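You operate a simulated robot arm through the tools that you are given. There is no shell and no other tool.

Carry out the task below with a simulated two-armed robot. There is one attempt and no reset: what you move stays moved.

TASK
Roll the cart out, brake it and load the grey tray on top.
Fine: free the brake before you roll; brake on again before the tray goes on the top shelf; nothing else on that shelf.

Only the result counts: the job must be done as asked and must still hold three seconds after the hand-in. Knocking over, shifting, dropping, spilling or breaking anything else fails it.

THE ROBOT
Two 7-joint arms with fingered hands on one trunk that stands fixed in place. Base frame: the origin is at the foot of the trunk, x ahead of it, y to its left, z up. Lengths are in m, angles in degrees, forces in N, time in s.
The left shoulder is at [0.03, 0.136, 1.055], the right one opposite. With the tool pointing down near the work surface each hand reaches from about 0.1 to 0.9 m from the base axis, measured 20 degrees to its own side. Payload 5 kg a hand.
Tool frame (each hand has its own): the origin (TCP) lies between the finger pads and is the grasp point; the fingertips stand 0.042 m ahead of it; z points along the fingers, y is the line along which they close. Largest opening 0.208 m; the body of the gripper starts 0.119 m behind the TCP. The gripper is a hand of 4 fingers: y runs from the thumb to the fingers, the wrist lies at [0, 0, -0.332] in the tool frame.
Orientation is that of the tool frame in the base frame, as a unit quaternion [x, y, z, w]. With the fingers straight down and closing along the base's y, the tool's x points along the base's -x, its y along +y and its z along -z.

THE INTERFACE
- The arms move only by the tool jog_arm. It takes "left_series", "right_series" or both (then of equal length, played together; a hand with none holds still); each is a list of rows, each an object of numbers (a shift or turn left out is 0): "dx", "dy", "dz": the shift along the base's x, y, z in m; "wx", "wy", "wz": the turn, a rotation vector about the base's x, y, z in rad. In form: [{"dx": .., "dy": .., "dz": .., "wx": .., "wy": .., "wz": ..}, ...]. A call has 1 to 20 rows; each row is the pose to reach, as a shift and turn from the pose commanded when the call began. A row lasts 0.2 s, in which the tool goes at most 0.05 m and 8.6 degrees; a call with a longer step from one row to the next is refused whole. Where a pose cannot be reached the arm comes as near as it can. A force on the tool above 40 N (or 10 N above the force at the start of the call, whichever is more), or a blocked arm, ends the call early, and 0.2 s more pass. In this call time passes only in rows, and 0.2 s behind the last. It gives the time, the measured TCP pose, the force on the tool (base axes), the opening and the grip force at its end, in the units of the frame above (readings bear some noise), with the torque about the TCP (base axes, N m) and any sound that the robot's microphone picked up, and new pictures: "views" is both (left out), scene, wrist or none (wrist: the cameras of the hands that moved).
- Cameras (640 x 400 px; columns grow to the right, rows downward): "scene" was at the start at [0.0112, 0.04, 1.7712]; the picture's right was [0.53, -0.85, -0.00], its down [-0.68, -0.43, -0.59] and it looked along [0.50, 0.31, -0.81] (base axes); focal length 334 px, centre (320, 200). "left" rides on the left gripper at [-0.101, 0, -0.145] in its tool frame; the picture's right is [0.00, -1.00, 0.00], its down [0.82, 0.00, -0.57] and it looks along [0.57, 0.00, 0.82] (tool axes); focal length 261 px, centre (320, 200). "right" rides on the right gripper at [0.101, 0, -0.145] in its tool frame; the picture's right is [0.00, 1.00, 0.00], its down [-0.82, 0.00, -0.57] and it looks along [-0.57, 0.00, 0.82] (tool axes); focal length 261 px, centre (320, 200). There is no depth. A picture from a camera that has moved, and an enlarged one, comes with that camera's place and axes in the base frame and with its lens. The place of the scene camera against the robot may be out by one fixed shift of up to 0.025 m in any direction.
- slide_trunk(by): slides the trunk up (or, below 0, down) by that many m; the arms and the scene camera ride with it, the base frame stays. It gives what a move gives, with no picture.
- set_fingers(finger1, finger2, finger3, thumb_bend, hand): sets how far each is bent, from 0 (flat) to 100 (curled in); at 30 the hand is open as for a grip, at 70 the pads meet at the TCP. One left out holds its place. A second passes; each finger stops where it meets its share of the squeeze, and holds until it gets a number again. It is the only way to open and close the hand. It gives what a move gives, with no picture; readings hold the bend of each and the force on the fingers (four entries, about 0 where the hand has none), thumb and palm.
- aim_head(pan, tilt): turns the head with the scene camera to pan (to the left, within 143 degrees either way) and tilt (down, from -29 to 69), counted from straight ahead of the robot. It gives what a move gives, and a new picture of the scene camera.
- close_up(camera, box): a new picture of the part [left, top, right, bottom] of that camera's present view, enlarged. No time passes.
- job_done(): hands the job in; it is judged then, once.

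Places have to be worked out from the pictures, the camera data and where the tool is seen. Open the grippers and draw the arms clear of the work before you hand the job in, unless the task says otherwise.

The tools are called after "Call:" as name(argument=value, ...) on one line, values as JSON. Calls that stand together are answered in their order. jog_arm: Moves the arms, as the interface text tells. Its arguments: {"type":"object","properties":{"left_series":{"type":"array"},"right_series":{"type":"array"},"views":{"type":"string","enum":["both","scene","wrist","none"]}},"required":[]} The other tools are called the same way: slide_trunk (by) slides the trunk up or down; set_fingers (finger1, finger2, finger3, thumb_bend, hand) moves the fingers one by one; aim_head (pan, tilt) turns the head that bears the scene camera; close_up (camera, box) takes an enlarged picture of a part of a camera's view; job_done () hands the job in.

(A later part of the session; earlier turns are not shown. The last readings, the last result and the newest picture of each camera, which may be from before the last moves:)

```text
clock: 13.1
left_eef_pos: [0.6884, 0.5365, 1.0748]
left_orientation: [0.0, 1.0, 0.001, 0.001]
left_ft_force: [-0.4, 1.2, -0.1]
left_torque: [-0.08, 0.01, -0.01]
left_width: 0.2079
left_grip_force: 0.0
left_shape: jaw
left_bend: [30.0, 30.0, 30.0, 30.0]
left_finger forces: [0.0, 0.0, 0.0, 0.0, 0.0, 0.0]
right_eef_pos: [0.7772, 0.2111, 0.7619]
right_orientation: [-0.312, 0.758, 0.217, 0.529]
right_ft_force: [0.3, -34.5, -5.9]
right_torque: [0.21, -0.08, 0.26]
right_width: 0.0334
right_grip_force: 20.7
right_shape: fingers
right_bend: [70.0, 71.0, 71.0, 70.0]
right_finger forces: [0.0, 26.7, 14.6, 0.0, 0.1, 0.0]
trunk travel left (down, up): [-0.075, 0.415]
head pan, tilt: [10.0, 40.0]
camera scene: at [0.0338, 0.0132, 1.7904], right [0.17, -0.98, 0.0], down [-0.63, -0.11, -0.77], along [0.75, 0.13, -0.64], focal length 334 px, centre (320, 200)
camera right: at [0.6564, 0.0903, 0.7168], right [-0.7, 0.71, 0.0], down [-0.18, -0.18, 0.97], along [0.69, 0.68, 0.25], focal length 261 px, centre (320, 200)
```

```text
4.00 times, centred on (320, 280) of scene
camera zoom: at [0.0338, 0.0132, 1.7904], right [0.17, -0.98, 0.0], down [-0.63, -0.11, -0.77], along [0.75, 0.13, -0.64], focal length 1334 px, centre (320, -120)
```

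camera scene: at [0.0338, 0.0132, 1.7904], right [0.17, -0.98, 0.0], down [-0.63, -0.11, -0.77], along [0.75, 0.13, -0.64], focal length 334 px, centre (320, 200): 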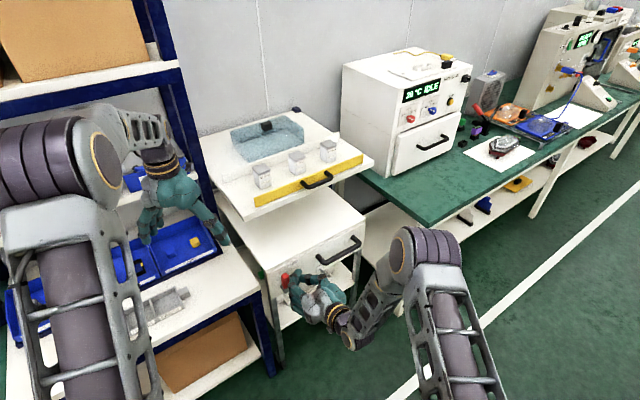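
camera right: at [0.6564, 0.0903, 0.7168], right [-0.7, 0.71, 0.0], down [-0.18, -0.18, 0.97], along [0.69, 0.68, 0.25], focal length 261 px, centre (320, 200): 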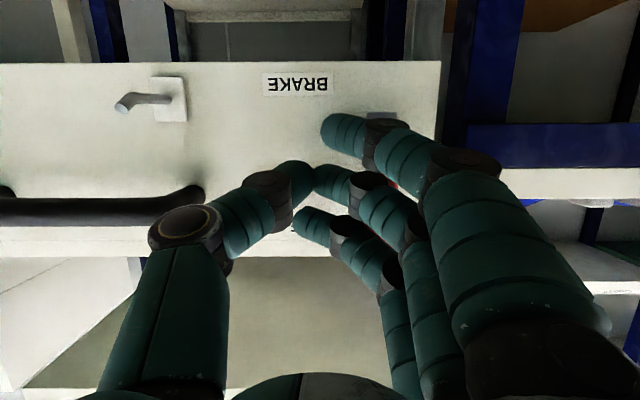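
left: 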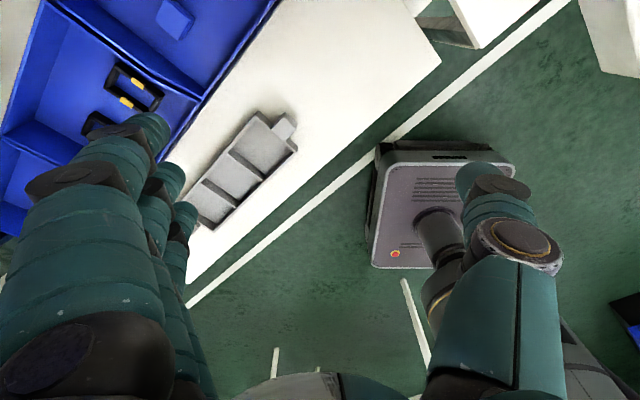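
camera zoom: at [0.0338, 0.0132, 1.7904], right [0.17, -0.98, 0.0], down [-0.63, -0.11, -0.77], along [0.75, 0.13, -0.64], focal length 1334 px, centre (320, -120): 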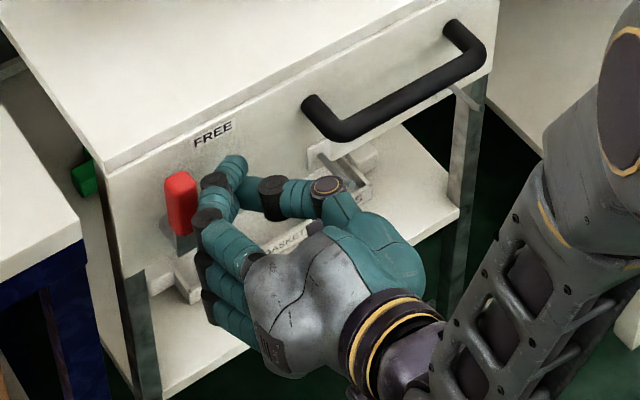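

The force rose to 34 N: the lever is upright against its stop. I back off to the right at once and then withdraw from the panel.

Call:
jog_arm(right_series=[{"dx": 0.0141, "dy": -0.0141}, {"dx": 0.0241, "dy": -0.0241}, {"dx": 0.01, "dy": -0.0383}, {"dx": -0.012, "dy": -0.06}, {"dx": -0.035, "dy": -0.083}, {"dx": -0.06, "dy": -0.108}, {"dx": -0.085, "dy": -0.133}, {"dx": -0.11, "dy": -0.158}], views="both")

Call:
close_up(camera="scene", box=[260, 230, 380, 330])

Call:
close_up(camera="right", box=[100, 50, 500, 350])

```text
clock: 14.9
left_eef_pos: [0.6875, 0.5364, 1.0747]
left_orientation: [0.0, 1.0, 0.0, 0.0]
left_ft_force: [0.2, -0.4, 0.2]
left_torque: [0.05, 0.0, 0.0]
left_width: 0.2078
left_grip_force: 0.0
left_shape: jaw
left_bend: [30.0, 30.0, 30.0, 30.0]
left_finger forces: [0.1, 0.1, 0.0, 0.0, 0.1, 0.0]
right_eef_pos: [0.6664, 0.0602, 0.7663]
right_orientation: [-0.313, 0.756, 0.22, 0.531]
right_ft_force: [-0.7, -0.7, 0.1]
right_torque: [-0.03, 0.02, 0.01]
right_width: 0.032
right_grip_force: 0.0
right_shape: fingers
right_bend: [70.0, 70.0, 70.0, 70.0]
right_finger forces: [0.1, 0.1, 0.0, 0.0, 0.0, 0.1]
trunk travel left (down, up): [-0.075, 0.415]
head pan, tilt: [10.0, 40.0]
camera scene: at [0.0326, 0.0151, 1.7906], right [0.17, -0.98, 0.0], down [-0.63, -0.11, -0.77], along [0.75, 0.13, -0.64], focal length 334 px, centre (320, 200)
camera right: at [0.5455, -0.0612, 0.7192], right [-0.71, 0.71, 0.0], down [-0.18, -0.19, 0.97], along [0.68, 0.68, 0.26], focal length 261 px, centre (320, 200)
```

scene: 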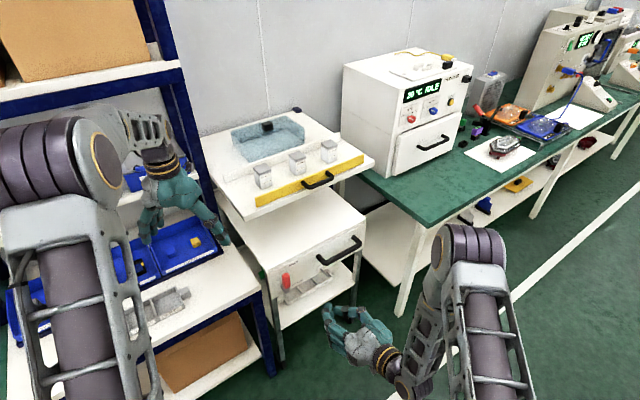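
right: 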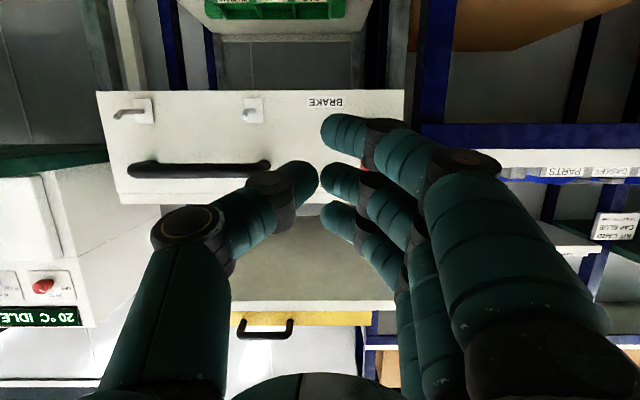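

```text
4.00 times, centred on (320, 280) of scene
camera zoom: at [0.0326, 0.0151, 1.7906], right [0.17, -0.98, 0.0], down [-0.63, -0.11, -0.77], along [0.75, 0.13, -0.64], focal length 1334 px, centre (320, -120)
```

zoom: 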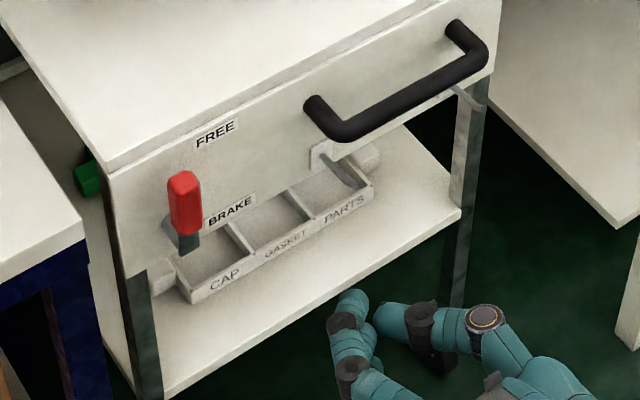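

```text
1.33 times, centred on (300, 200) of right
camera zoom: at [0.5455, -0.0612, 0.7192], right [-0.71, 0.71, 0.0], down [-0.18, -0.19, 0.97], along [0.68, 0.68, 0.26], focal length 348 px, centre (347, 200)
```

zoom: 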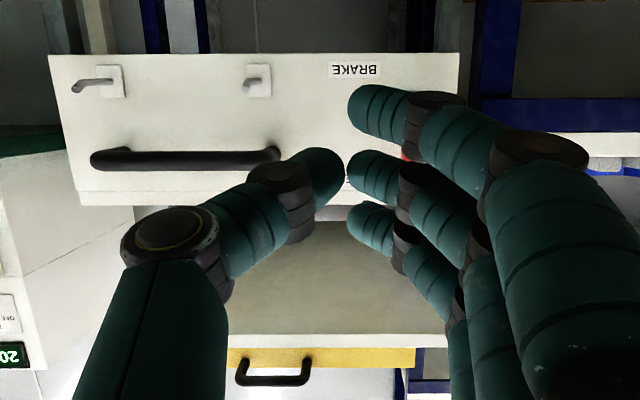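

The lever now stands upright at FREE and stays there. Next is the handle: I shift the right hand to the handle's s position and roll it 90° so it can close vertically around the bar, still well clear of the panel.

Call:
jog_arm(right_series=[{"dx": 0.009, "dy": -0.009, "wx": 0.0949, "wy": 0.0949, "wz": -0.0488}, {"dx": 0.018, "dy": -0.018, "wx": 0.1898, "wy": 0.1898, "wz": -0.0977}, {"dx": 0.027, "dy": -0.027, "wx": 0.2847, "wy": 0.2847, "wz": -0.1465}, {"dx": 0.036, "dy": -0.036, "wx": 0.3796, "wy": 0.3796, "wz": -0.1954}, {"dx": 0.045, "dy": -0.045, "wx": 0.4745, "wy": 0.4745, "wz": -0.2442}, {"dx": 0.054, "dy": -0.054, "wx": 0.5694, "wy": 0.5694, "wz": -0.2931}, {"dx": 0.063, "dy": -0.063, "wx": 0.6643, "wy": 0.6643, "wz": -0.3419}, {"dx": 0.072, "dy": -0.072, "wx": 0.7592, "wy": 0.7592, "wz": -0.3908}, {"dx": 0.081, "dy": -0.081, "wx": 0.8541, "wy": 0.8541, "wz": -0.4396}, {"dx": 0.09, "dy": -0.09, "wx": 0.949, "wy": 0.949, "wz": -0.4885}, {"dx": 0.107, "dy": -0.107, "wx": 1.0439, "wy": 1.0439, "wz": -0.5373}, {"dx": 0.107, "dy": -0.107, "wx": 1.0439, "wy": 1.0439, "wz": -0.5373}], views="both")

```text
clock: 17.5
left_eef_pos: [0.6864, 0.5382, 1.0752]
left_orientation: [0.0, 1.0, 0.001, 0.0]
left_ft_force: [0.1, 0.9, -0.2]
left_torque: [-0.01, -0.05, -0.02]
left_width: 0.2081
left_grip_force: 0.0
left_shape: jaw
left_bend: [30.0, 30.0, 30.0, 30.0]
left_finger forces: [0.0, 0.1, 0.1, 0.0, 0.1, 0.0]
right_eef_pos: [0.7736, -0.0485, 0.7644]
right_orientation: [0.315, 0.756, 0.53, 0.219]
right_ft_force: [-0.9, 0.4, 1.0]
right_torque: [-0.04, 0.03, -0.03]
right_width: 0.0323
right_grip_force: 0.0
right_shape: fingers
right_bend: [70.0, 70.0, 70.0, 70.0]
right_finger forces: [0.0, 0.0, 0.0, 0.0, 0.0, 0.1]
trunk travel left (down, up): [-0.075, 0.415]
head pan, tilt: [10.0, 40.0]
camera scene: at [0.0329, 0.0163, 1.7905], right [0.17, -0.98, 0.0], down [-0.63, -0.11, -0.77], along [0.75, 0.13, -0.64], focal length 334 px, centre (320, 200)
camera right: at [0.6066, -0.0748, 0.8137], right [0.25, 0.24, 0.94], down [0.2, -0.96, 0.19], along [0.95, 0.14, -0.28], focal length 261 px, centre (320, 200)
```

scene: 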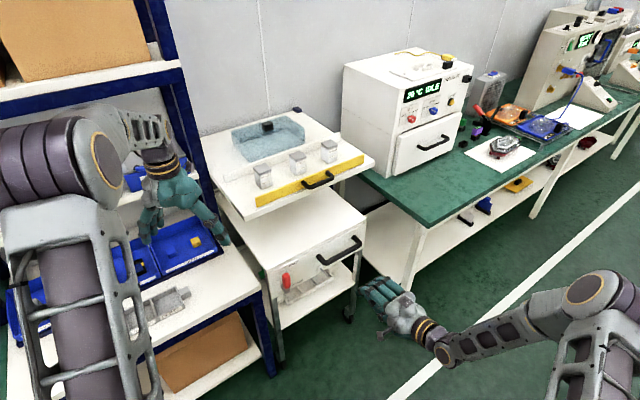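
right: 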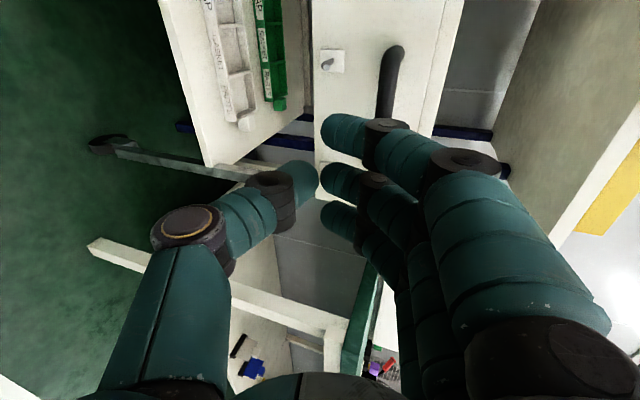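

The hand is rolled with fingers on top and thumb below, at s≈0.58, and the handle projects where I expect it. I open the fingers partly, level the hand a bit more, and approach the bar part-way to check alignment.

Call:
set_fingers(hand="right", finger1=50, finger2=50, finger3=50, thumb_bend=50)

Call:
jog_arm(right_series=[{"dx": 0.015, "dy": 0.015, "dz": 0.002, "wx": 0.037, "wy": -0.037}, {"dx": 0.03, "dy": 0.03, "dz": 0.004, "wx": 0.074, "wy": -0.074}, {"dx": 0.045, "dy": 0.045, "dz": 0.006, "wx": 0.111, "wy": -0.111}, {"dx": 0.06, "dy": 0.06, "dz": 0.008, "wx": 0.148, "wy": -0.148}, {"dx": 0.07, "dy": 0.07, "dz": 0.01, "wx": 0.184, "wy": -0.184}, {"dx": 0.07, "dy": 0.07, "dz": 0.0116, "wx": 0.184, "wy": -0.184}], views="both")

Call:
close_up(camera="scene", box=[270, 210, 430, 330])

```text
clock: 18.5
left_eef_pos: [0.6875, 0.5379, 1.0748]
left_orientation: [0.0, 1.0, 0.0, -0.001]
left_ft_force: [-0.6, -0.7, 0.0]
left_torque: [0.03, 0.03, 0.0]
left_width: 0.2079
left_grip_force: 0.2
left_shape: jaw
left_bend: [30.0, 30.0, 30.0, 30.0]
left_finger forces: [0.1, 0.0, 0.0, 0.1, 0.0, 0.0]
right_eef_pos: [0.7731, -0.0495, 0.7627]
right_orientation: [0.313, 0.757, 0.53, 0.22]
right_ft_force: [-0.4, 0.2, -1.0]
right_torque: [-0.02, 0.01, -0.02]
right_width: 0.1197
right_grip_force: 0.0
right_shape: fingers
right_bend: [50.0, 50.0, 50.0, 50.0]
right_finger forces: [0.0, 0.1, 0.0, 0.0, 0.1, 0.1]
trunk travel left (down, up): [-0.075, 0.415]
head pan, tilt: [10.0, 40.0]
```

```text
clock: 19.9
left_eef_pos: [0.6861, 0.5361, 1.0752]
left_orientation: [-0.001, 1.0, 0.001, 0.0]
left_ft_force: [-0.1, 0.8, -0.1]
left_torque: [-0.01, -0.04, 0.0]
left_width: 0.2076
left_grip_force: 0.1
left_shape: jaw
left_bend: [30.0, 30.0, 30.0, 30.0]
left_finger forces: [0.0, 0.1, 0.0, 0.0, 0.1, 0.0]
right_eef_pos: [0.8441, 0.0203, 0.7754]
right_orientation: [0.283, 0.681, 0.624, 0.258]
right_ft_force: [0.4, -0.7, -0.4]
right_torque: [0.01, 0.0, -0.01]
right_width: 0.1198
right_grip_force: 0.0
right_shape: fingers
right_bend: [50.0, 50.0, 50.0, 50.0]
right_finger forces: [0.0, 0.1, 0.0, 0.0, 0.0, 0.0]
trunk travel left (down, up): [-0.075, 0.415]
head pan, tilt: [10.0, 40.0]
camera scene: at [0.0325, 0.0157, 1.7906], right [0.17, -0.98, 0.0], down [-0.63, -0.11, -0.77], along [0.75, 0.13, -0.64], focal length 334 px, centre (320, 200)
camera right: at [0.671, -0.011, 0.7892], right [0.07, 0.06, 1.0], down [0.18, -0.98, 0.05], along [0.98, 0.17, -0.08], focal length 261 px, centre (320, 200)
```

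scene: 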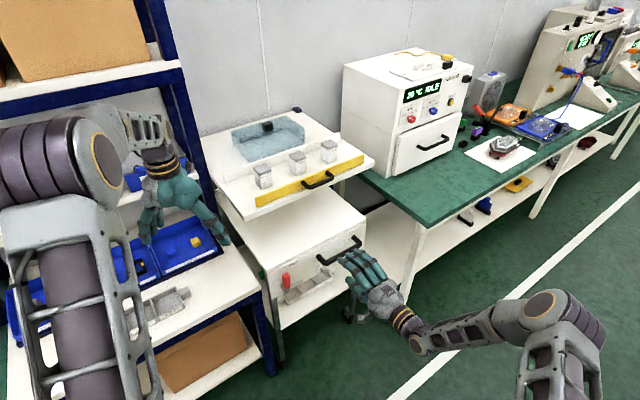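
right: 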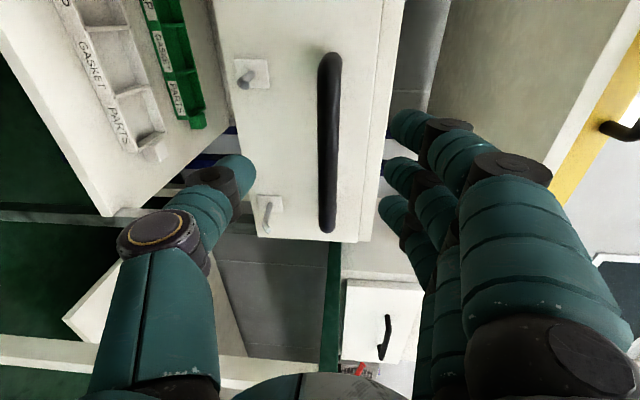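

```text
3.33 times, centred on (350, 270) of scene
camera zoom: at [0.0325, 0.0157, 1.7906], right [0.17, -0.98, 0.0], down [-0.63, -0.11, -0.77], along [0.75, 0.13, -0.64], focal length 1112 px, centre (220, -33)
```

zoom: 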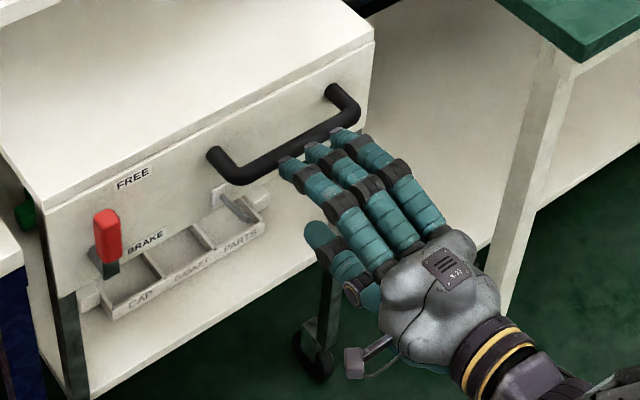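

The bar measures at z≈0.774, level with the TCP, and the fingers straddle it. I advance the last 0.094 m to put the bar inside the grip.

Call:
jog_arm(right_series=[{"dx": 0.017, "dy": 0.017}, {"dx": 0.034, "dy": 0.034}, {"dx": 0.05, "dy": 0.05}, {"dx": 0.0645, "dy": 0.0645}, {"dx": 0.0645, "dy": 0.0645}], views="both")

Call:
close_up(camera="scene", box=[270, 210, 430, 330])

```text
clock: 21.1
left_eef_pos: [0.6857, 0.536, 1.0744]
left_orientation: [-0.001, 1.0, 0.0, -0.001]
left_ft_force: [1.0, -0.4, -0.6]
left_torque: [0.05, -0.02, -0.02]
left_width: 0.2076
left_grip_force: 0.0
left_shape: jaw
left_bend: [30.0, 30.0, 30.0, 30.0]
left_finger forces: [0.0, 0.0, 0.1, 0.0, 0.1, 0.0]
right_eef_pos: [0.9091, 0.0844, 0.7768]
right_orientation: [0.283, 0.681, 0.624, 0.258]
right_ft_force: [0.4, 0.2, -0.1]
right_torque: [-0.01, 0.0, -0.02]
right_width: 0.12
right_grip_force: 0.0
right_shape: fingers
right_bend: [50.0, 50.0, 50.0, 50.0]
right_finger forces: [0.1, 0.0, 0.1, 0.0, 0.0, 0.1]
trunk travel left (down, up): [-0.075, 0.415]
head pan, tilt: [10.0, 40.0]
camera scene: at [0.0328, 0.0155, 1.7905], right [0.17, -0.98, 0.0], down [-0.63, -0.11, -0.77], along [0.75, 0.13, -0.64], focal length 334 px, centre (320, 200)
camera right: at [0.736, 0.0528, 0.7903], right [0.07, 0.06, 1.0], down [0.18, -0.98, 0.05], along [0.98, 0.17, -0.08], focal length 261 px, centre (320, 200)
```

scene: 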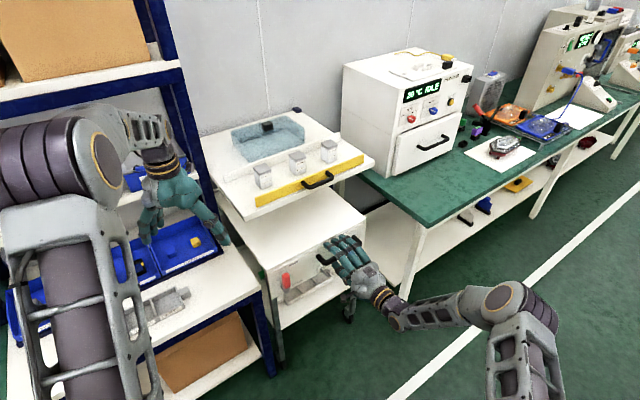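
right: 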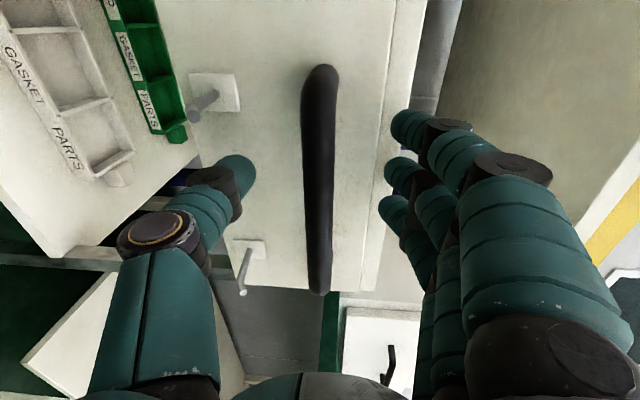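

```text
3.33 times, centred on (350, 270) of scene
camera zoom: at [0.0328, 0.0155, 1.7905], right [0.17, -0.98, 0.0], down [-0.63, -0.11, -0.77], along [0.75, 0.13, -0.64], focal length 1112 px, centre (220, -33)
```

zoom: 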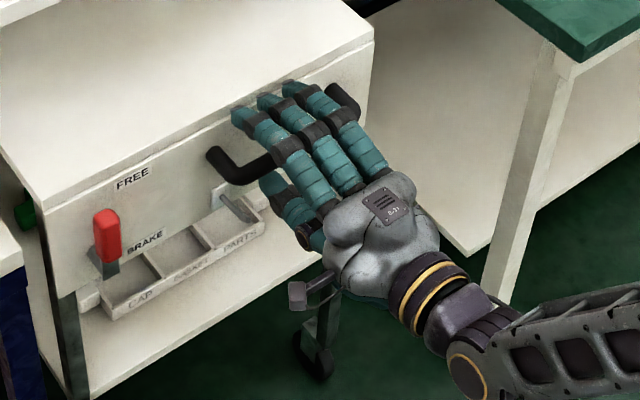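

The bar lies between the fingers and thumb with no contact force. I close the hand on the bar.

Call:
set_fingers(hand="right", finger1=70, finger2=70, finger3=70, thumb_bend=70)

Call:
close_up(camera="right", box=[0, 0, 640, 400])

Call:
close_up(camera="scene", box=[270, 210, 430, 330])

```text
clock: 22.1
left_eef_pos: [0.688, 0.5374, 1.074]
left_orientation: [0.0, 1.0, 0.0, -0.001]
left_ft_force: [0.2, -0.3, 0.0]
left_torque: [0.04, -0.04, 0.0]
left_width: 0.2079
left_grip_force: 0.1
left_shape: jaw
left_bend: [30.0, 30.0, 30.0, 30.0]
left_finger forces: [0.0, 0.1, 0.0, 0.0, 0.1, 0.0]
right_eef_pos: [0.9099, 0.0856, 0.7764]
right_orientation: [0.283, 0.682, 0.623, 0.259]
right_ft_force: [3.5, 3.5, -1.0]
right_torque: [0.02, 0.0, 0.04]
right_width: 0.037
right_grip_force: 5.9
right_shape: fingers
right_bend: [69.0, 69.0, 69.0, 69.0]
right_finger forces: [1.8, 1.8, 1.7, 0.0, 6.0, 0.0]
trunk travel left (down, up): [-0.075, 0.415]
head pan, tilt: [10.0, 40.0]
```

```text
1.00 times, centred on (320, 200) of right (not enlarged: the box is as wide or as high as the picture)
camera zoom: at [0.736, 0.0533, 0.7901], right [0.07, 0.06, 1.0], down [0.18, -0.98, 0.05], along [0.98, 0.17, -0.08], focal length 261 px, centre (320, 200)
```

zoom: 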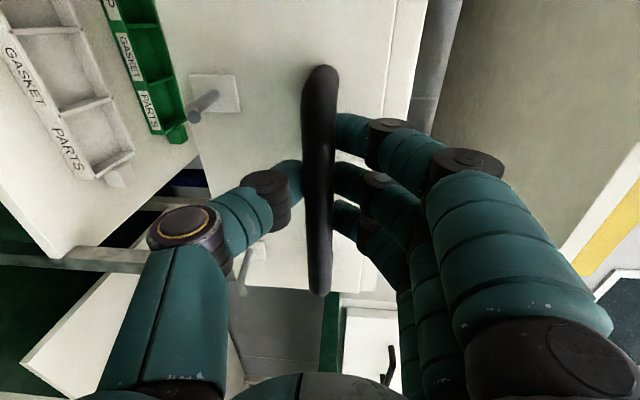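

```text
3.33 times, centred on (350, 270) of scene
camera zoom: at [0.0333, 0.0161, 1.7905], right [0.17, -0.98, 0.0], down [-0.63, -0.11, -0.77], along [0.75, 0.13, -0.64], focal length 1112 px, centre (220, -33)
```

zoom: 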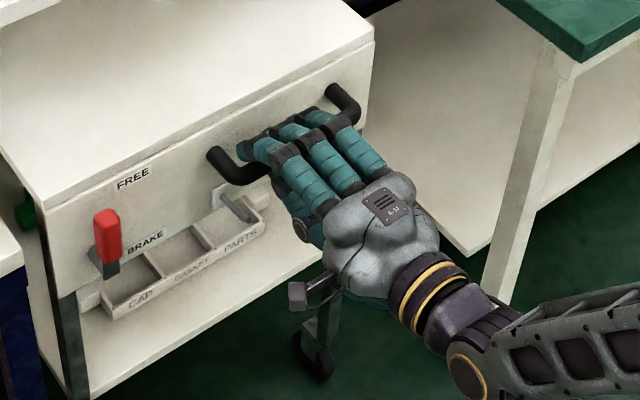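

The fingers hook behind the bar. I firm up the squeeze, then pull straight out along the cart's axis slowly for a first few centimetres.

Call:
set_fingers(hand="right", finger1=78, finger2=78, finger3=78, thumb_bend=78)

Call:
jog_arm(right_series=[{"dx": -0.003, "dy": -0.003}, {"dx": -0.007, "dy": -0.007}, {"dx": -0.012, "dy": -0.012}, {"dx": -0.018, "dy": -0.018}, {"dx": -0.024, "dy": -0.024}, {"dx": -0.029, "dy": -0.029}, {"dx": -0.032, "dy": -0.032}], views="both")

```text
clock: 23.1
left_eef_pos: [0.688, 0.5378, 1.0738]
left_orientation: [0.0, 1.0, 0.0, 0.0]
left_ft_force: [0.1, 0.0, -0.3]
left_torque: [0.01, 0.01, -0.01]
left_width: 0.2076
left_grip_force: 0.2
left_shape: jaw
left_bend: [30.0, 30.0, 30.0, 30.0]
left_finger forces: [0.0, 0.0, 0.1, 0.1, 0.2, 0.1]
right_eef_pos: [0.9094, 0.0832, 0.7771]
right_orientation: [0.282, 0.682, 0.623, 0.258]
right_ft_force: [3.5, 3.1, -0.8]
right_torque: [0.03, -0.01, 0.01]
right_width: 0.0222
right_grip_force: 3.3
right_shape: fingers
right_bend: [77.0, 75.0, 77.0, 74.0]
right_finger forces: [3.4, 0.1, 2.9, 0.0, 0.1, 0.0]
trunk travel left (down, up): [-0.075, 0.415]
head pan, tilt: [10.0, 40.0]
```

```text
clock: 24.7
left_eef_pos: [0.6881, 0.5377, 1.074]
left_orientation: [0.0, 1.0, 0.0, 0.0]
left_ft_force: [-0.3, -0.2, -0.9]
left_torque: [-0.02, -0.04, 0.02]
left_width: 0.2078
left_grip_force: 0.1
left_shape: jaw
left_bend: [30.0, 30.0, 30.0, 30.0]
left_finger forces: [0.0, 0.0, 0.0, 0.0, 0.1, 0.0]
right_eef_pos: [0.8771, 0.0532, 0.7748]
right_orientation: [0.283, 0.681, 0.624, 0.258]
right_ft_force: [5.1, 0.5, 0.6]
right_torque: [0.0, 0.05, -0.01]
right_width: 0.0226
right_grip_force: 2.9
right_shape: fingers
right_bend: [77.0, 76.0, 77.0, 75.0]
right_finger forces: [3.3, 0.0, 2.9, 0.1, 0.0, 0.1]
trunk travel left (down, up): [-0.075, 0.415]
head pan, tilt: [10.0, 40.0]
camera scene: at [0.0332, 0.0157, 1.7905], right [0.17, -0.98, 0.0], down [-0.63, -0.11, -0.77], along [0.75, 0.13, -0.64], focal length 334 px, centre (320, 200)
camera right: at [0.7039, 0.0214, 0.7886], right [0.07, 0.06, 1.0], down [0.18, -0.98, 0.05], along [0.98, 0.17, -0.08], focal length 261 px, centre (320, 200)
```

scene: 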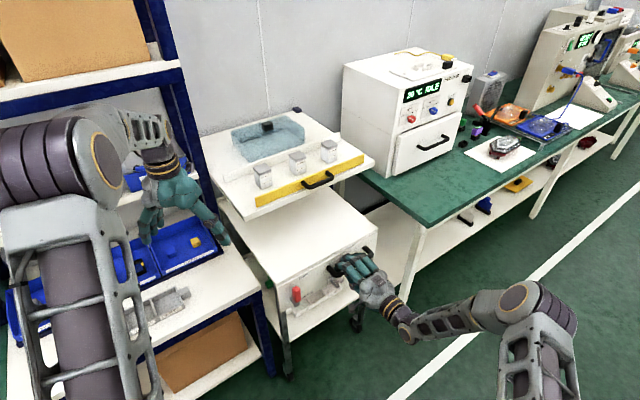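
right: 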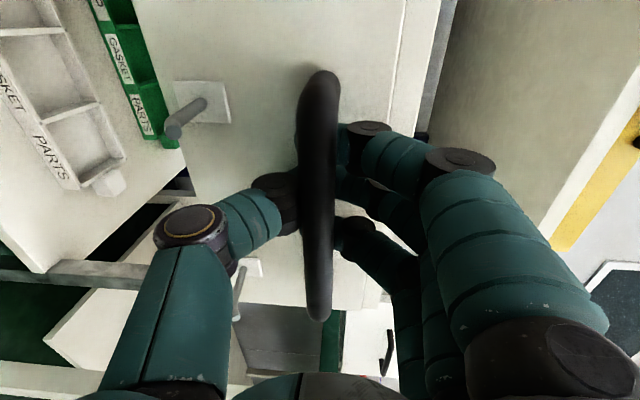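

Call:
close_up(camera="scene", box=[230, 200, 430, 390])

Call:
jog_arm(right_series=[{"dx": 0.0}, {"dx": 0.0}], views="both")

```text
2.11 times, centred on (330, 295) of scene
camera zoom: at [0.0332, 0.0157, 1.7905], right [0.17, -0.98, 0.0], down [-0.63, -0.11, -0.77], along [0.75, 0.13, -0.64], focal length 702 px, centre (299, 0)
```

zoom: 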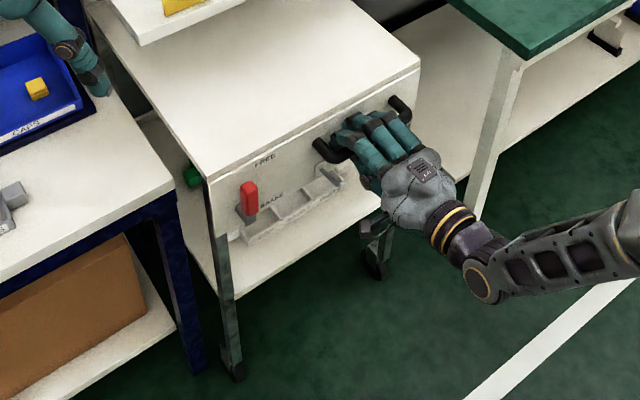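

```text
clock: 25.3
left_eef_pos: [0.6883, 0.538, 1.0743]
left_orientation: [0.0, 1.0, 0.0, 0.0]
left_ft_force: [0.4, 0.3, 0.2]
left_torque: [0.02, 0.01, 0.02]
left_width: 0.2077
left_grip_force: 0.3
left_shape: jaw
left_bend: [30.0, 30.0, 30.0, 30.0]
left_finger forces: [0.1, 0.1, 0.0, 0.0, 0.0, 0.0]
right_eef_pos: [0.8781, 0.0528, 0.775]
right_orientation: [0.282, 0.682, 0.623, 0.258]
right_ft_force: [2.8, 0.3, -0.5]
right_torque: [-0.04, 0.04, 0.04]
right_width: 0.0225
right_grip_force: 3.0
right_shape: fingers
right_bend: [77.0, 76.0, 77.0, 75.0]
right_finger forces: [3.2, 0.0, 2.9, 0.0, 0.1, 0.1]
trunk travel left (down, up): [-0.075, 0.415]
head pan, tilt: [10.0, 40.0]
camera scene: at [0.0332, 0.0158, 1.7905], right [0.17, -0.98, 0.0], down [-0.63, -0.11, -0.77], along [0.75, 0.13, -0.64], focal length 334 px, centre (320, 200)
camera right: at [0.704, 0.0214, 0.7886], right [0.07, 0.06, 1.0], down [0.18, -0.98, 0.05], along [0.98, 0.17, -0.08], focal length 261 px, centre (320, 200)
```

scene: 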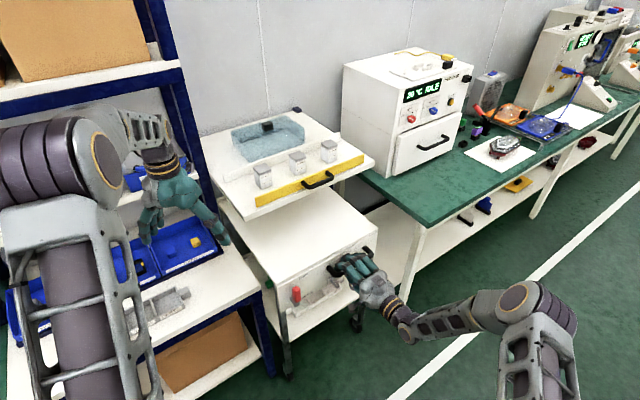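
right: 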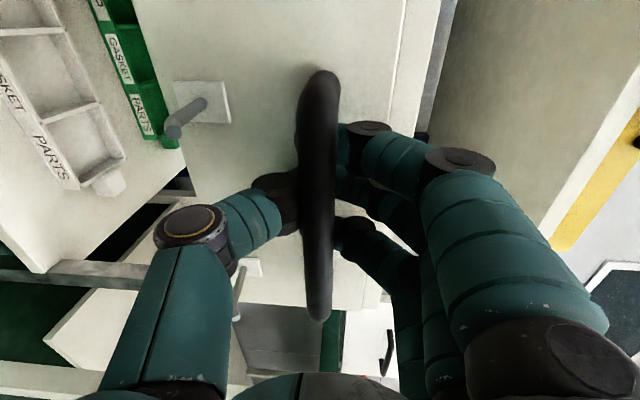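

The cart follows straight and steady (about 6–7 cm so far) with little force. I continue pulling along its axis with a smooth ramp.

Call:
jog_arm(right_series=[{"dx": -0.0028, "dy": -0.0028}, {"dx": -0.0085, "dy": -0.0085}, {"dx": -0.017, "dy": -0.017}, {"dx": -0.0269, "dy": -0.0269}, {"dx": -0.0368, "dy": -0.0368}, {"dx": -0.0467, "dy": -0.0467}, {"dx": -0.0566, "dy": -0.0566}, {"dx": -0.0665, "dy": -0.0665}, {"dx": -0.0764, "dy": -0.0764}, {"dx": -0.0849, "dy": -0.0849}, {"dx": -0.0919, "dy": -0.0919}, {"dx": -0.0969, "dy": -0.0969}, {"dx": -0.0997, "dy": -0.0997}], views="both")

Call:
close_up(camera="scene", box=[200, 180, 440, 400])

```text
clock: 28.1
left_eef_pos: [0.6879, 0.5362, 1.0741]
left_orientation: [0.001, 1.0, -0.001, 0.0]
left_ft_force: [0.0, -0.3, 0.6]
left_torque: [0.01, -0.04, 0.0]
left_width: 0.2078
left_grip_force: 0.0
left_shape: jaw
left_bend: [30.0, 30.0, 30.0, 30.0]
left_finger forces: [0.0, 0.2, 0.0, 0.0, 0.0, 0.0]
right_eef_pos: [0.7765, -0.0467, 0.7756]
right_orientation: [0.283, 0.681, 0.624, 0.259]
right_ft_force: [7.8, -2.0, -1.5]
right_torque: [-0.04, 0.01, -0.04]
right_width: 0.0222
right_grip_force: 4.1
right_shape: fingers
right_bend: [77.0, 76.0, 77.0, 75.0]
right_finger forces: [3.2, 0.0, 3.1, 0.0, 0.1, 0.0]
trunk travel left (down, up): [-0.075, 0.415]
head pan, tilt: [10.0, 40.0]
camera scene: at [0.0334, 0.0154, 1.7905], right [0.17, -0.98, 0.0], down [-0.63, -0.11, -0.77], along [0.75, 0.13, -0.64], focal length 334 px, centre (320, 200)
camera right: at [0.604, -0.0778, 0.7887], right [0.07, 0.06, 1.0], down [0.18, -0.98, 0.05], along [0.98, 0.17, -0.08], focal length 261 px, centre (320, 200)
```

scene: 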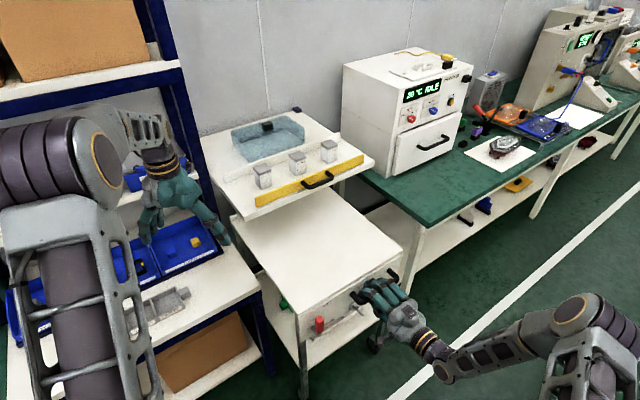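
right: 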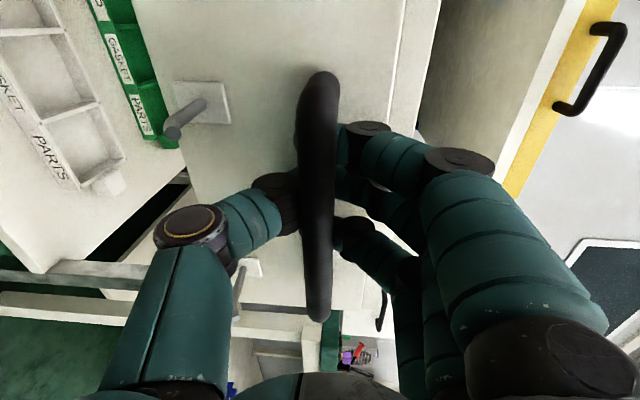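

```text
1.82 times, centred on (320, 290) of scene
camera zoom: at [0.0334, 0.0154, 1.7905], right [0.17, -0.98, 0.0], down [-0.63, -0.11, -0.77], along [0.75, 0.13, -0.64], focal length 606 px, centre (320, 36)
```

zoom: 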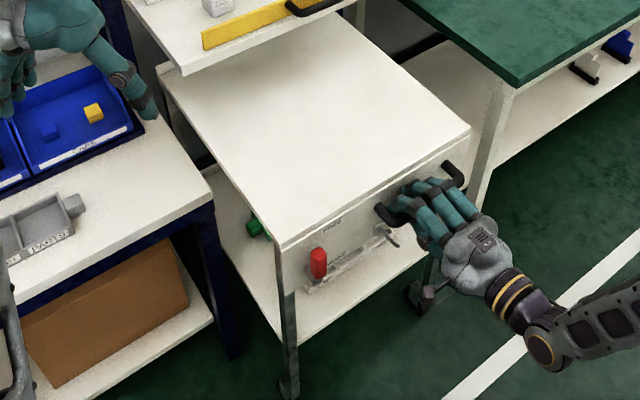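

The cart has come about 0.2 m, straight, trays on its lower shelf unmoved relative to it. I pull about 0.145 m more, which clears the slab above while keeping it short of the floor line.

Call:
jog_arm(right_series=[{"dx": -0.0028, "dy": -0.0028}, {"dx": -0.0085, "dy": -0.0085}, {"dx": -0.017, "dy": -0.017}, {"dx": -0.0269, "dy": -0.0269}, {"dx": -0.0368, "dy": -0.0368}, {"dx": -0.0467, "dy": -0.0467}, {"dx": -0.0566, "dy": -0.0566}, {"dx": -0.0665, "dy": -0.0665}, {"dx": -0.0764, "dy": -0.0764}, {"dx": -0.0849, "dy": -0.0849}, {"dx": -0.0919, "dy": -0.0919}, {"dx": -0.0969, "dy": -0.0969}, {"dx": -0.1004, "dy": -0.1004}, {"dx": -0.1025, "dy": -0.1025}, {"dx": -0.1025, "dy": -0.1025}], views="both")

Call:
close_up(camera="scene", box=[200, 160, 480, 400])

```text
clock: 31.3
left_eef_pos: [0.6876, 0.537, 1.0748]
left_orientation: [0.0, 1.0, 0.0, 0.0]
left_ft_force: [0.0, 0.3, 1.1]
left_torque: [-0.02, 0.03, 0.04]
left_width: 0.2079
left_grip_force: 0.0
left_shape: jaw
left_bend: [30.0, 30.0, 30.0, 30.0]
left_finger forces: [0.0, 0.0, 0.0, 0.1, 0.1, 0.1]
right_eef_pos: [0.6755, -0.1493, 0.7747]
right_orientation: [0.284, 0.683, 0.623, 0.257]
right_ft_force: [4.3, -0.1, -5.1]
right_torque: [-0.03, 0.06, 0.04]
right_width: 0.0223
right_grip_force: 2.9
right_shape: fingers
right_bend: [77.0, 76.0, 77.0, 75.0]
right_finger forces: [3.7, 0.1, 3.1, 0.0, 0.0, 0.1]
trunk travel left (down, up): [-0.075, 0.415]
head pan, tilt: [10.0, 40.0]
camera scene: at [0.0335, 0.0156, 1.7905], right [0.17, -0.98, 0.0], down [-0.63, -0.11, -0.77], along [0.75, 0.13, -0.64], focal length 334 px, centre (320, 200)
camera right: at [0.5015, -0.1801, 0.7889], right [0.07, 0.06, 1.0], down [0.18, -0.98, 0.05], along [0.98, 0.17, -0.08], focal length 261 px, centre (320, 200)
```

scene: 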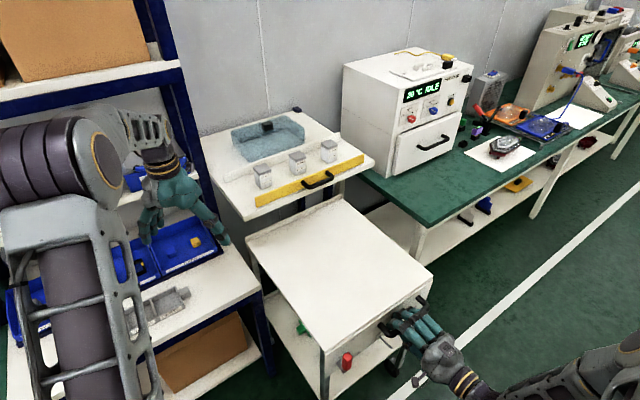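
right: 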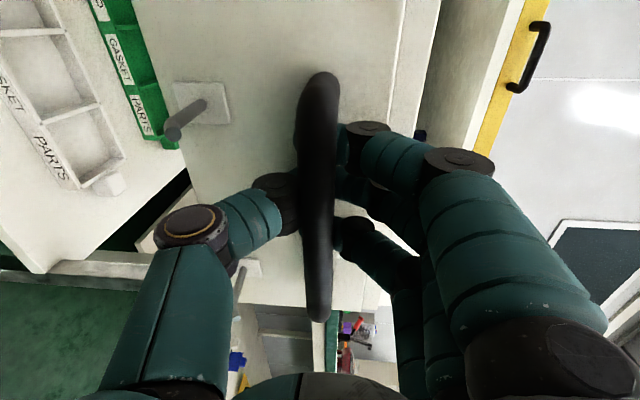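

```text
1.67 times, centred on (340, 280) of scene
camera zoom: at [0.0335, 0.0156, 1.7905], right [0.17, -0.98, 0.0], down [-0.63, -0.11, -0.77], along [0.75, 0.13, -0.64], focal length 556 px, centre (287, 67)
```

zoom: 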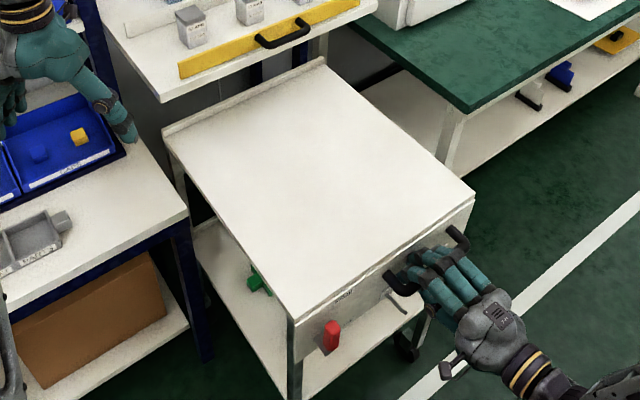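

The cart is fully out from under the slab (top now spans roughly p 0.39–0.79) and straight. I open the right hand gently to let go of the handle and back straight off.

Call:
set_fingers(hand="right", finger1=50, finger2=50, finger3=50, thumb_bend=50)

Call:
jog_arm(right_series=[{"dx": -0.01, "dy": -0.01}, {"dx": -0.02, "dy": -0.02}, {"dx": -0.035, "dy": -0.035}, {"dx": -0.05, "dy": -0.05}, {"dx": -0.065, "dy": -0.065}, {"dx": -0.08, "dy": -0.08}], views="both")

```text
clock: 32.3
left_eef_pos: [0.6877, 0.5376, 1.0739]
left_orientation: [0.0, 1.0, 0.0, 0.0]
left_ft_force: [-0.2, -0.4, 0.4]
left_torque: [0.02, -0.01, 0.0]
left_width: 0.2078
left_grip_force: 0.0
left_shape: jaw
left_bend: [30.0, 30.0, 30.0, 30.0]
left_finger forces: [0.0, 0.0, 0.0, 0.0, 0.1, 0.0]
right_eef_pos: [0.6742, -0.1485, 0.776]
right_orientation: [0.282, 0.682, 0.623, 0.258]
right_ft_force: [-1.1, -0.2, 0.0]
right_torque: [0.01, 0.01, 0.02]
right_width: 0.12
right_grip_force: 0.1
right_shape: fingers
right_bend: [50.0, 50.0, 50.0, 50.0]
right_finger forces: [0.0, 0.0, 0.1, 0.0, 0.1, 0.1]
trunk travel left (down, up): [-0.075, 0.415]
head pan, tilt: [10.0, 40.0]
```

```text
clock: 33.7
left_eef_pos: [0.6865, 0.5375, 1.0746]
left_orientation: [-0.001, 1.0, 0.0, 0.0]
left_ft_force: [-0.2, 0.4, 1.0]
left_torque: [0.02, -0.05, 0.01]
left_width: 0.208
left_grip_force: 0.1
left_shape: jaw
left_bend: [30.0, 30.0, 30.0, 30.0]
left_finger forces: [0.0, 0.1, 0.0, 0.1, 0.1, 0.1]
right_eef_pos: [0.5946, -0.2294, 0.7772]
right_orientation: [0.282, 0.682, 0.624, 0.258]
right_ft_force: [0.3, 0.1, 0.1]
right_torque: [0.01, 0.0, 0.0]
right_width: 0.1199
right_grip_force: 0.1
right_shape: fingers
right_bend: [50.0, 50.0, 50.0, 50.0]
right_finger forces: [0.0, 0.0, 0.1, 0.0, 0.1, 0.0]
trunk travel left (down, up): [-0.075, 0.415]
head pan, tilt: [10.0, 40.0]
camera scene: at [0.0324, 0.0153, 1.7905], right [0.17, -0.98, 0.0], down [-0.63, -0.11, -0.77], along [0.75, 0.13, -0.64], focal length 334 px, centre (320, 200)
camera right: at [0.4216, -0.2613, 0.7908], right [0.07, 0.06, 1.0], down [0.18, -0.98, 0.05], along [0.98, 0.17, -0.08], focal length 261 px, centre (320, 200)
```

scene: 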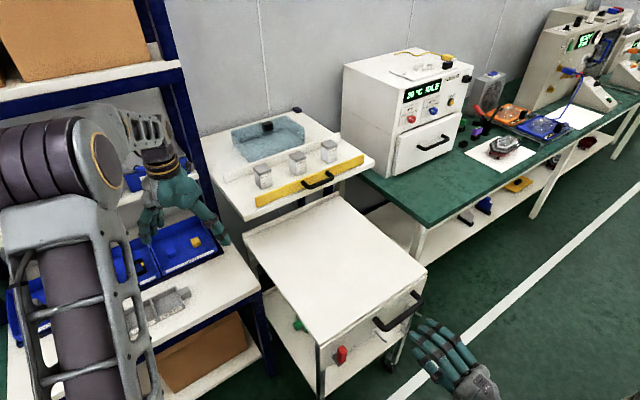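
right: 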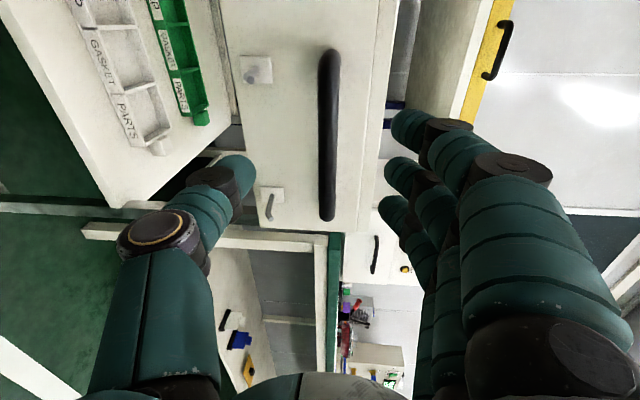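

The hand is free of the handle; the cart rolled back perhaps 1–2 cm as the fingers opened. I measure its present position in close-ups before braking.

Call:
close_up(camera="scene", box=[230, 180, 450, 400])

Call:
close_up(camera="right", box=[120, 0, 460, 260])

```text
1.82 times, centred on (340, 290) of scene
camera zoom: at [0.0324, 0.0153, 1.7905], right [0.17, -0.98, 0.0], down [-0.63, -0.11, -0.77], along [0.75, 0.13, -0.64], focal length 606 px, centre (284, 36)
```

zoom: 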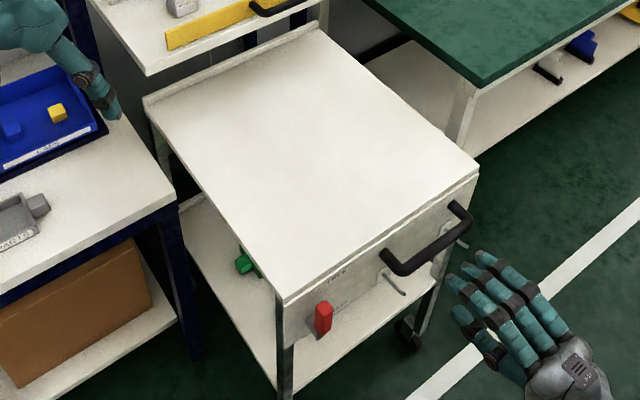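

```text
1.54 times, centred on (290, 130) of right
camera zoom: at [0.4216, -0.2613, 0.7908], right [0.07, 0.06, 1.0], down [0.18, -0.98, 0.05], along [0.98, 0.17, -0.08], focal length 401 px, centre (366, 308)
```

zoom: 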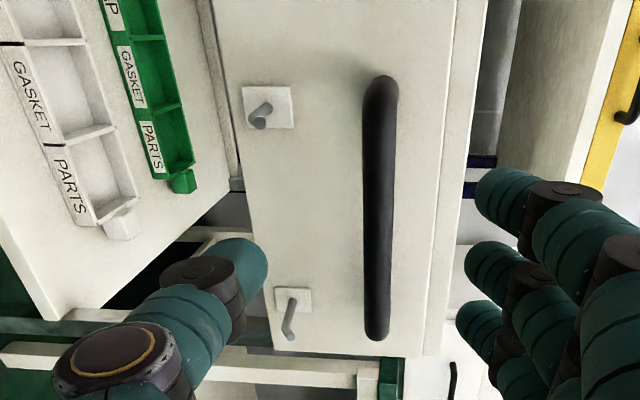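

The cart is out about 0.34 m, but its top is ~0.5 m deep and the rear part is still under the slab, so I'll draw it out another ~6 cm. First I re-approach the bar (now at p≈0.373, z≈0.774) with the open hand.

Call:
jog_arm(right_series=[{"dx": 0.018, "dy": 0.018}, {"dx": 0.036, "dy": 0.036}, {"dx": 0.054, "dy": 0.054}, {"dx": 0.066, "dy": 0.066}, {"dx": 0.0723, "dy": 0.0723}, {"dx": 0.0723, "dy": 0.0723}], views="wrist")

Call:
set_fingers(hand="right", finger1=72, finger2=72, finger3=72, thumb_bend=72)

```text
clock: 35.1
left_eef_pos: [0.6866, 0.5372, 1.0749]
left_orientation: [0.0, 1.0, 0.001, 0.0]
left_ft_force: [0.1, -0.4, 0.2]
left_torque: [0.0, 0.01, -0.02]
left_width: 0.2082
left_grip_force: 0.0
left_shape: jaw
left_bend: [30.0, 30.0, 30.0, 30.0]
left_finger forces: [0.1, 0.0, 0.0, 0.0, 0.0, 0.0]
right_eef_pos: [0.6667, -0.156, 0.776]
right_orientation: [0.282, 0.682, 0.623, 0.258]
right_ft_force: [-0.2, 1.0, -0.8]
right_torque: [0.03, 0.01, 0.0]
right_width: 0.12
right_grip_force: 0.1
right_shape: fingers
right_bend: [50.0, 50.0, 50.0, 50.0]
right_finger forces: [0.0, 0.0, 0.0, 0.1, 0.0, 0.0]
trunk travel left (down, up): [-0.075, 0.415]
head pan, tilt: [10.0, 40.0]
camera right: at [0.4942, -0.1882, 0.7897], right [0.07, 0.06, 1.0], down [0.18, -0.98, 0.05], along [0.98, 0.17, -0.08], focal length 261 px, centre (320, 200)
```

right: 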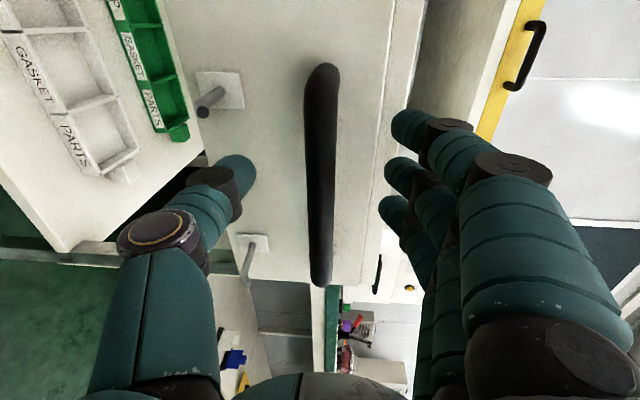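

```text
clock: 36.1
left_eef_pos: [0.687, 0.5388, 1.0746]
left_orientation: [0.0, 1.0, 0.0, 0.001]
left_ft_force: [0.6, 0.2, 0.1]
left_torque: [-0.03, -0.02, 0.02]
left_width: 0.2076
left_grip_force: 0.0
left_shape: jaw
left_bend: [30.0, 30.0, 30.0, 30.0]
left_finger forces: [0.1, 0.0, 0.0, 0.1, 0.1, 0.0]
right_eef_pos: [0.6673, -0.1571, 0.7771]
right_orientation: [0.283, 0.681, 0.624, 0.259]
right_ft_force: [4.8, 2.5, 7.4]
right_torque: [0.13, -0.14, 0.0]
right_width: 0.0419
right_grip_force: 19.3
right_shape: fingers
right_bend: [67.0, 67.0, 67.0, 69.0]
right_finger forces: [7.8, 7.8, 7.7, 0.1, 14.5, 0.0]
trunk travel left (down, up): [-0.075, 0.415]
head pan, tilt: [10.0, 40.0]
```

The bar is gripped with about 19 N. I pull the cart out another 6 cm slowly.

Call:
jog_arm(right_series=[{"dx": -0.0028, "dy": -0.0028}, {"dx": -0.0071, "dy": -0.0071}, {"dx": -0.0127, "dy": -0.0127}, {"dx": -0.0191, "dy": -0.0191}, {"dx": -0.0255, "dy": -0.0255}, {"dx": -0.0318, "dy": -0.0318}, {"dx": -0.0368, "dy": -0.0368}, {"dx": -0.041, "dy": -0.041}, {"dx": -0.0431, "dy": -0.0431}, {"dx": -0.0431, "dy": -0.0431}], views="both")

Call:
close_up(camera="scene", box=[230, 180, 450, 400])

```text
clock: 38.3
left_eef_pos: [0.6851, 0.5378, 1.0743]
left_orientation: [0.0, 1.0, 0.0, -0.001]
left_ft_force: [0.1, 1.1, -0.4]
left_torque: [0.05, 0.03, 0.02]
left_width: 0.2075
left_grip_force: 0.0
left_shape: jaw
left_bend: [30.0, 30.0, 30.0, 30.0]
left_finger forces: [0.0, 0.0, 0.0, 0.0, 0.0, 0.0]
right_eef_pos: [0.6246, -0.2, 0.7778]
right_orientation: [0.282, 0.682, 0.623, 0.258]
right_ft_force: [8.7, -2.5, 16.1]
right_torque: [0.39, -0.31, -0.18]
right_width: 0.0415
right_grip_force: 17.8
right_shape: fingers
right_bend: [67.0, 67.0, 67.0, 69.0]
right_finger forces: [8.5, 8.2, 8.2, 0.1, 11.6, 0.0]
trunk travel left (down, up): [-0.075, 0.415]
head pan, tilt: [10.0, 40.0]
camera scene: at [0.0324, 0.0158, 1.7905], right [0.17, -0.98, 0.0], down [-0.63, -0.11, -0.77], along [0.75, 0.13, -0.64], focal length 334 px, centre (320, 200)
camera right: at [0.4504, -0.2315, 0.7891], right [0.07, 0.06, 1.0], down [0.18, -0.98, 0.05], along [0.98, 0.17, -0.08], focal length 261 px, centre (320, 200)
```

scene: 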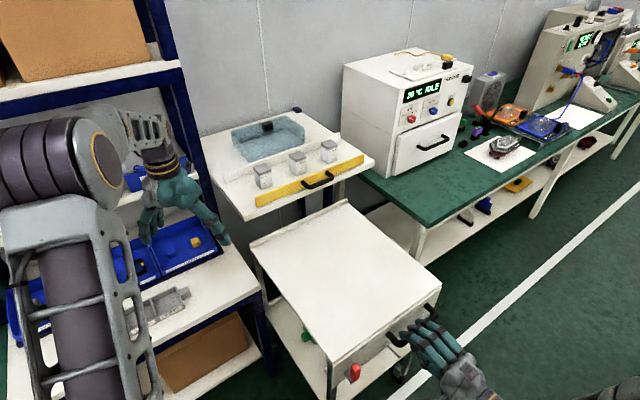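
right: 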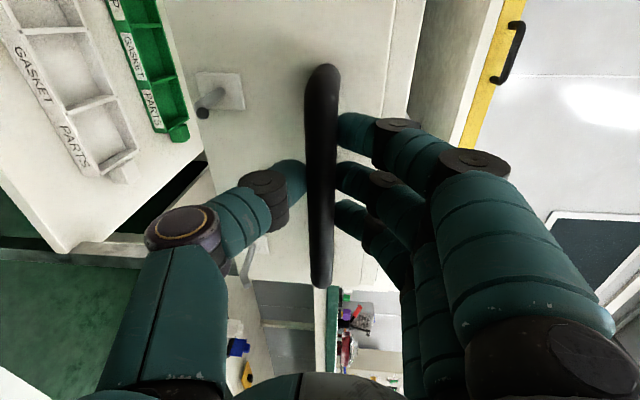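

```text
1.82 times, centred on (340, 290) of scene
camera zoom: at [0.0324, 0.0158, 1.7905], right [0.17, -0.98, 0.0], down [-0.63, -0.11, -0.77], along [0.75, 0.13, -0.64], focal length 606 px, centre (284, 36)
```

zoom: 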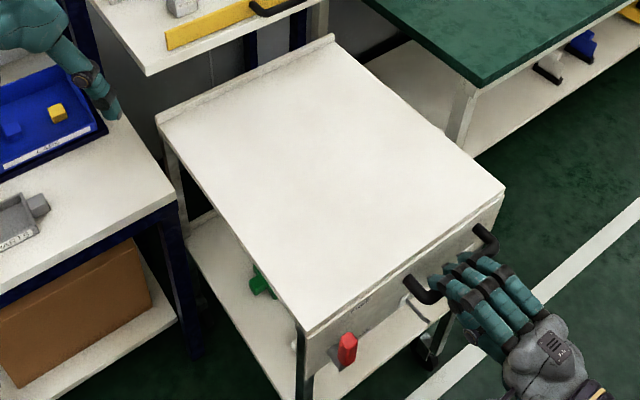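

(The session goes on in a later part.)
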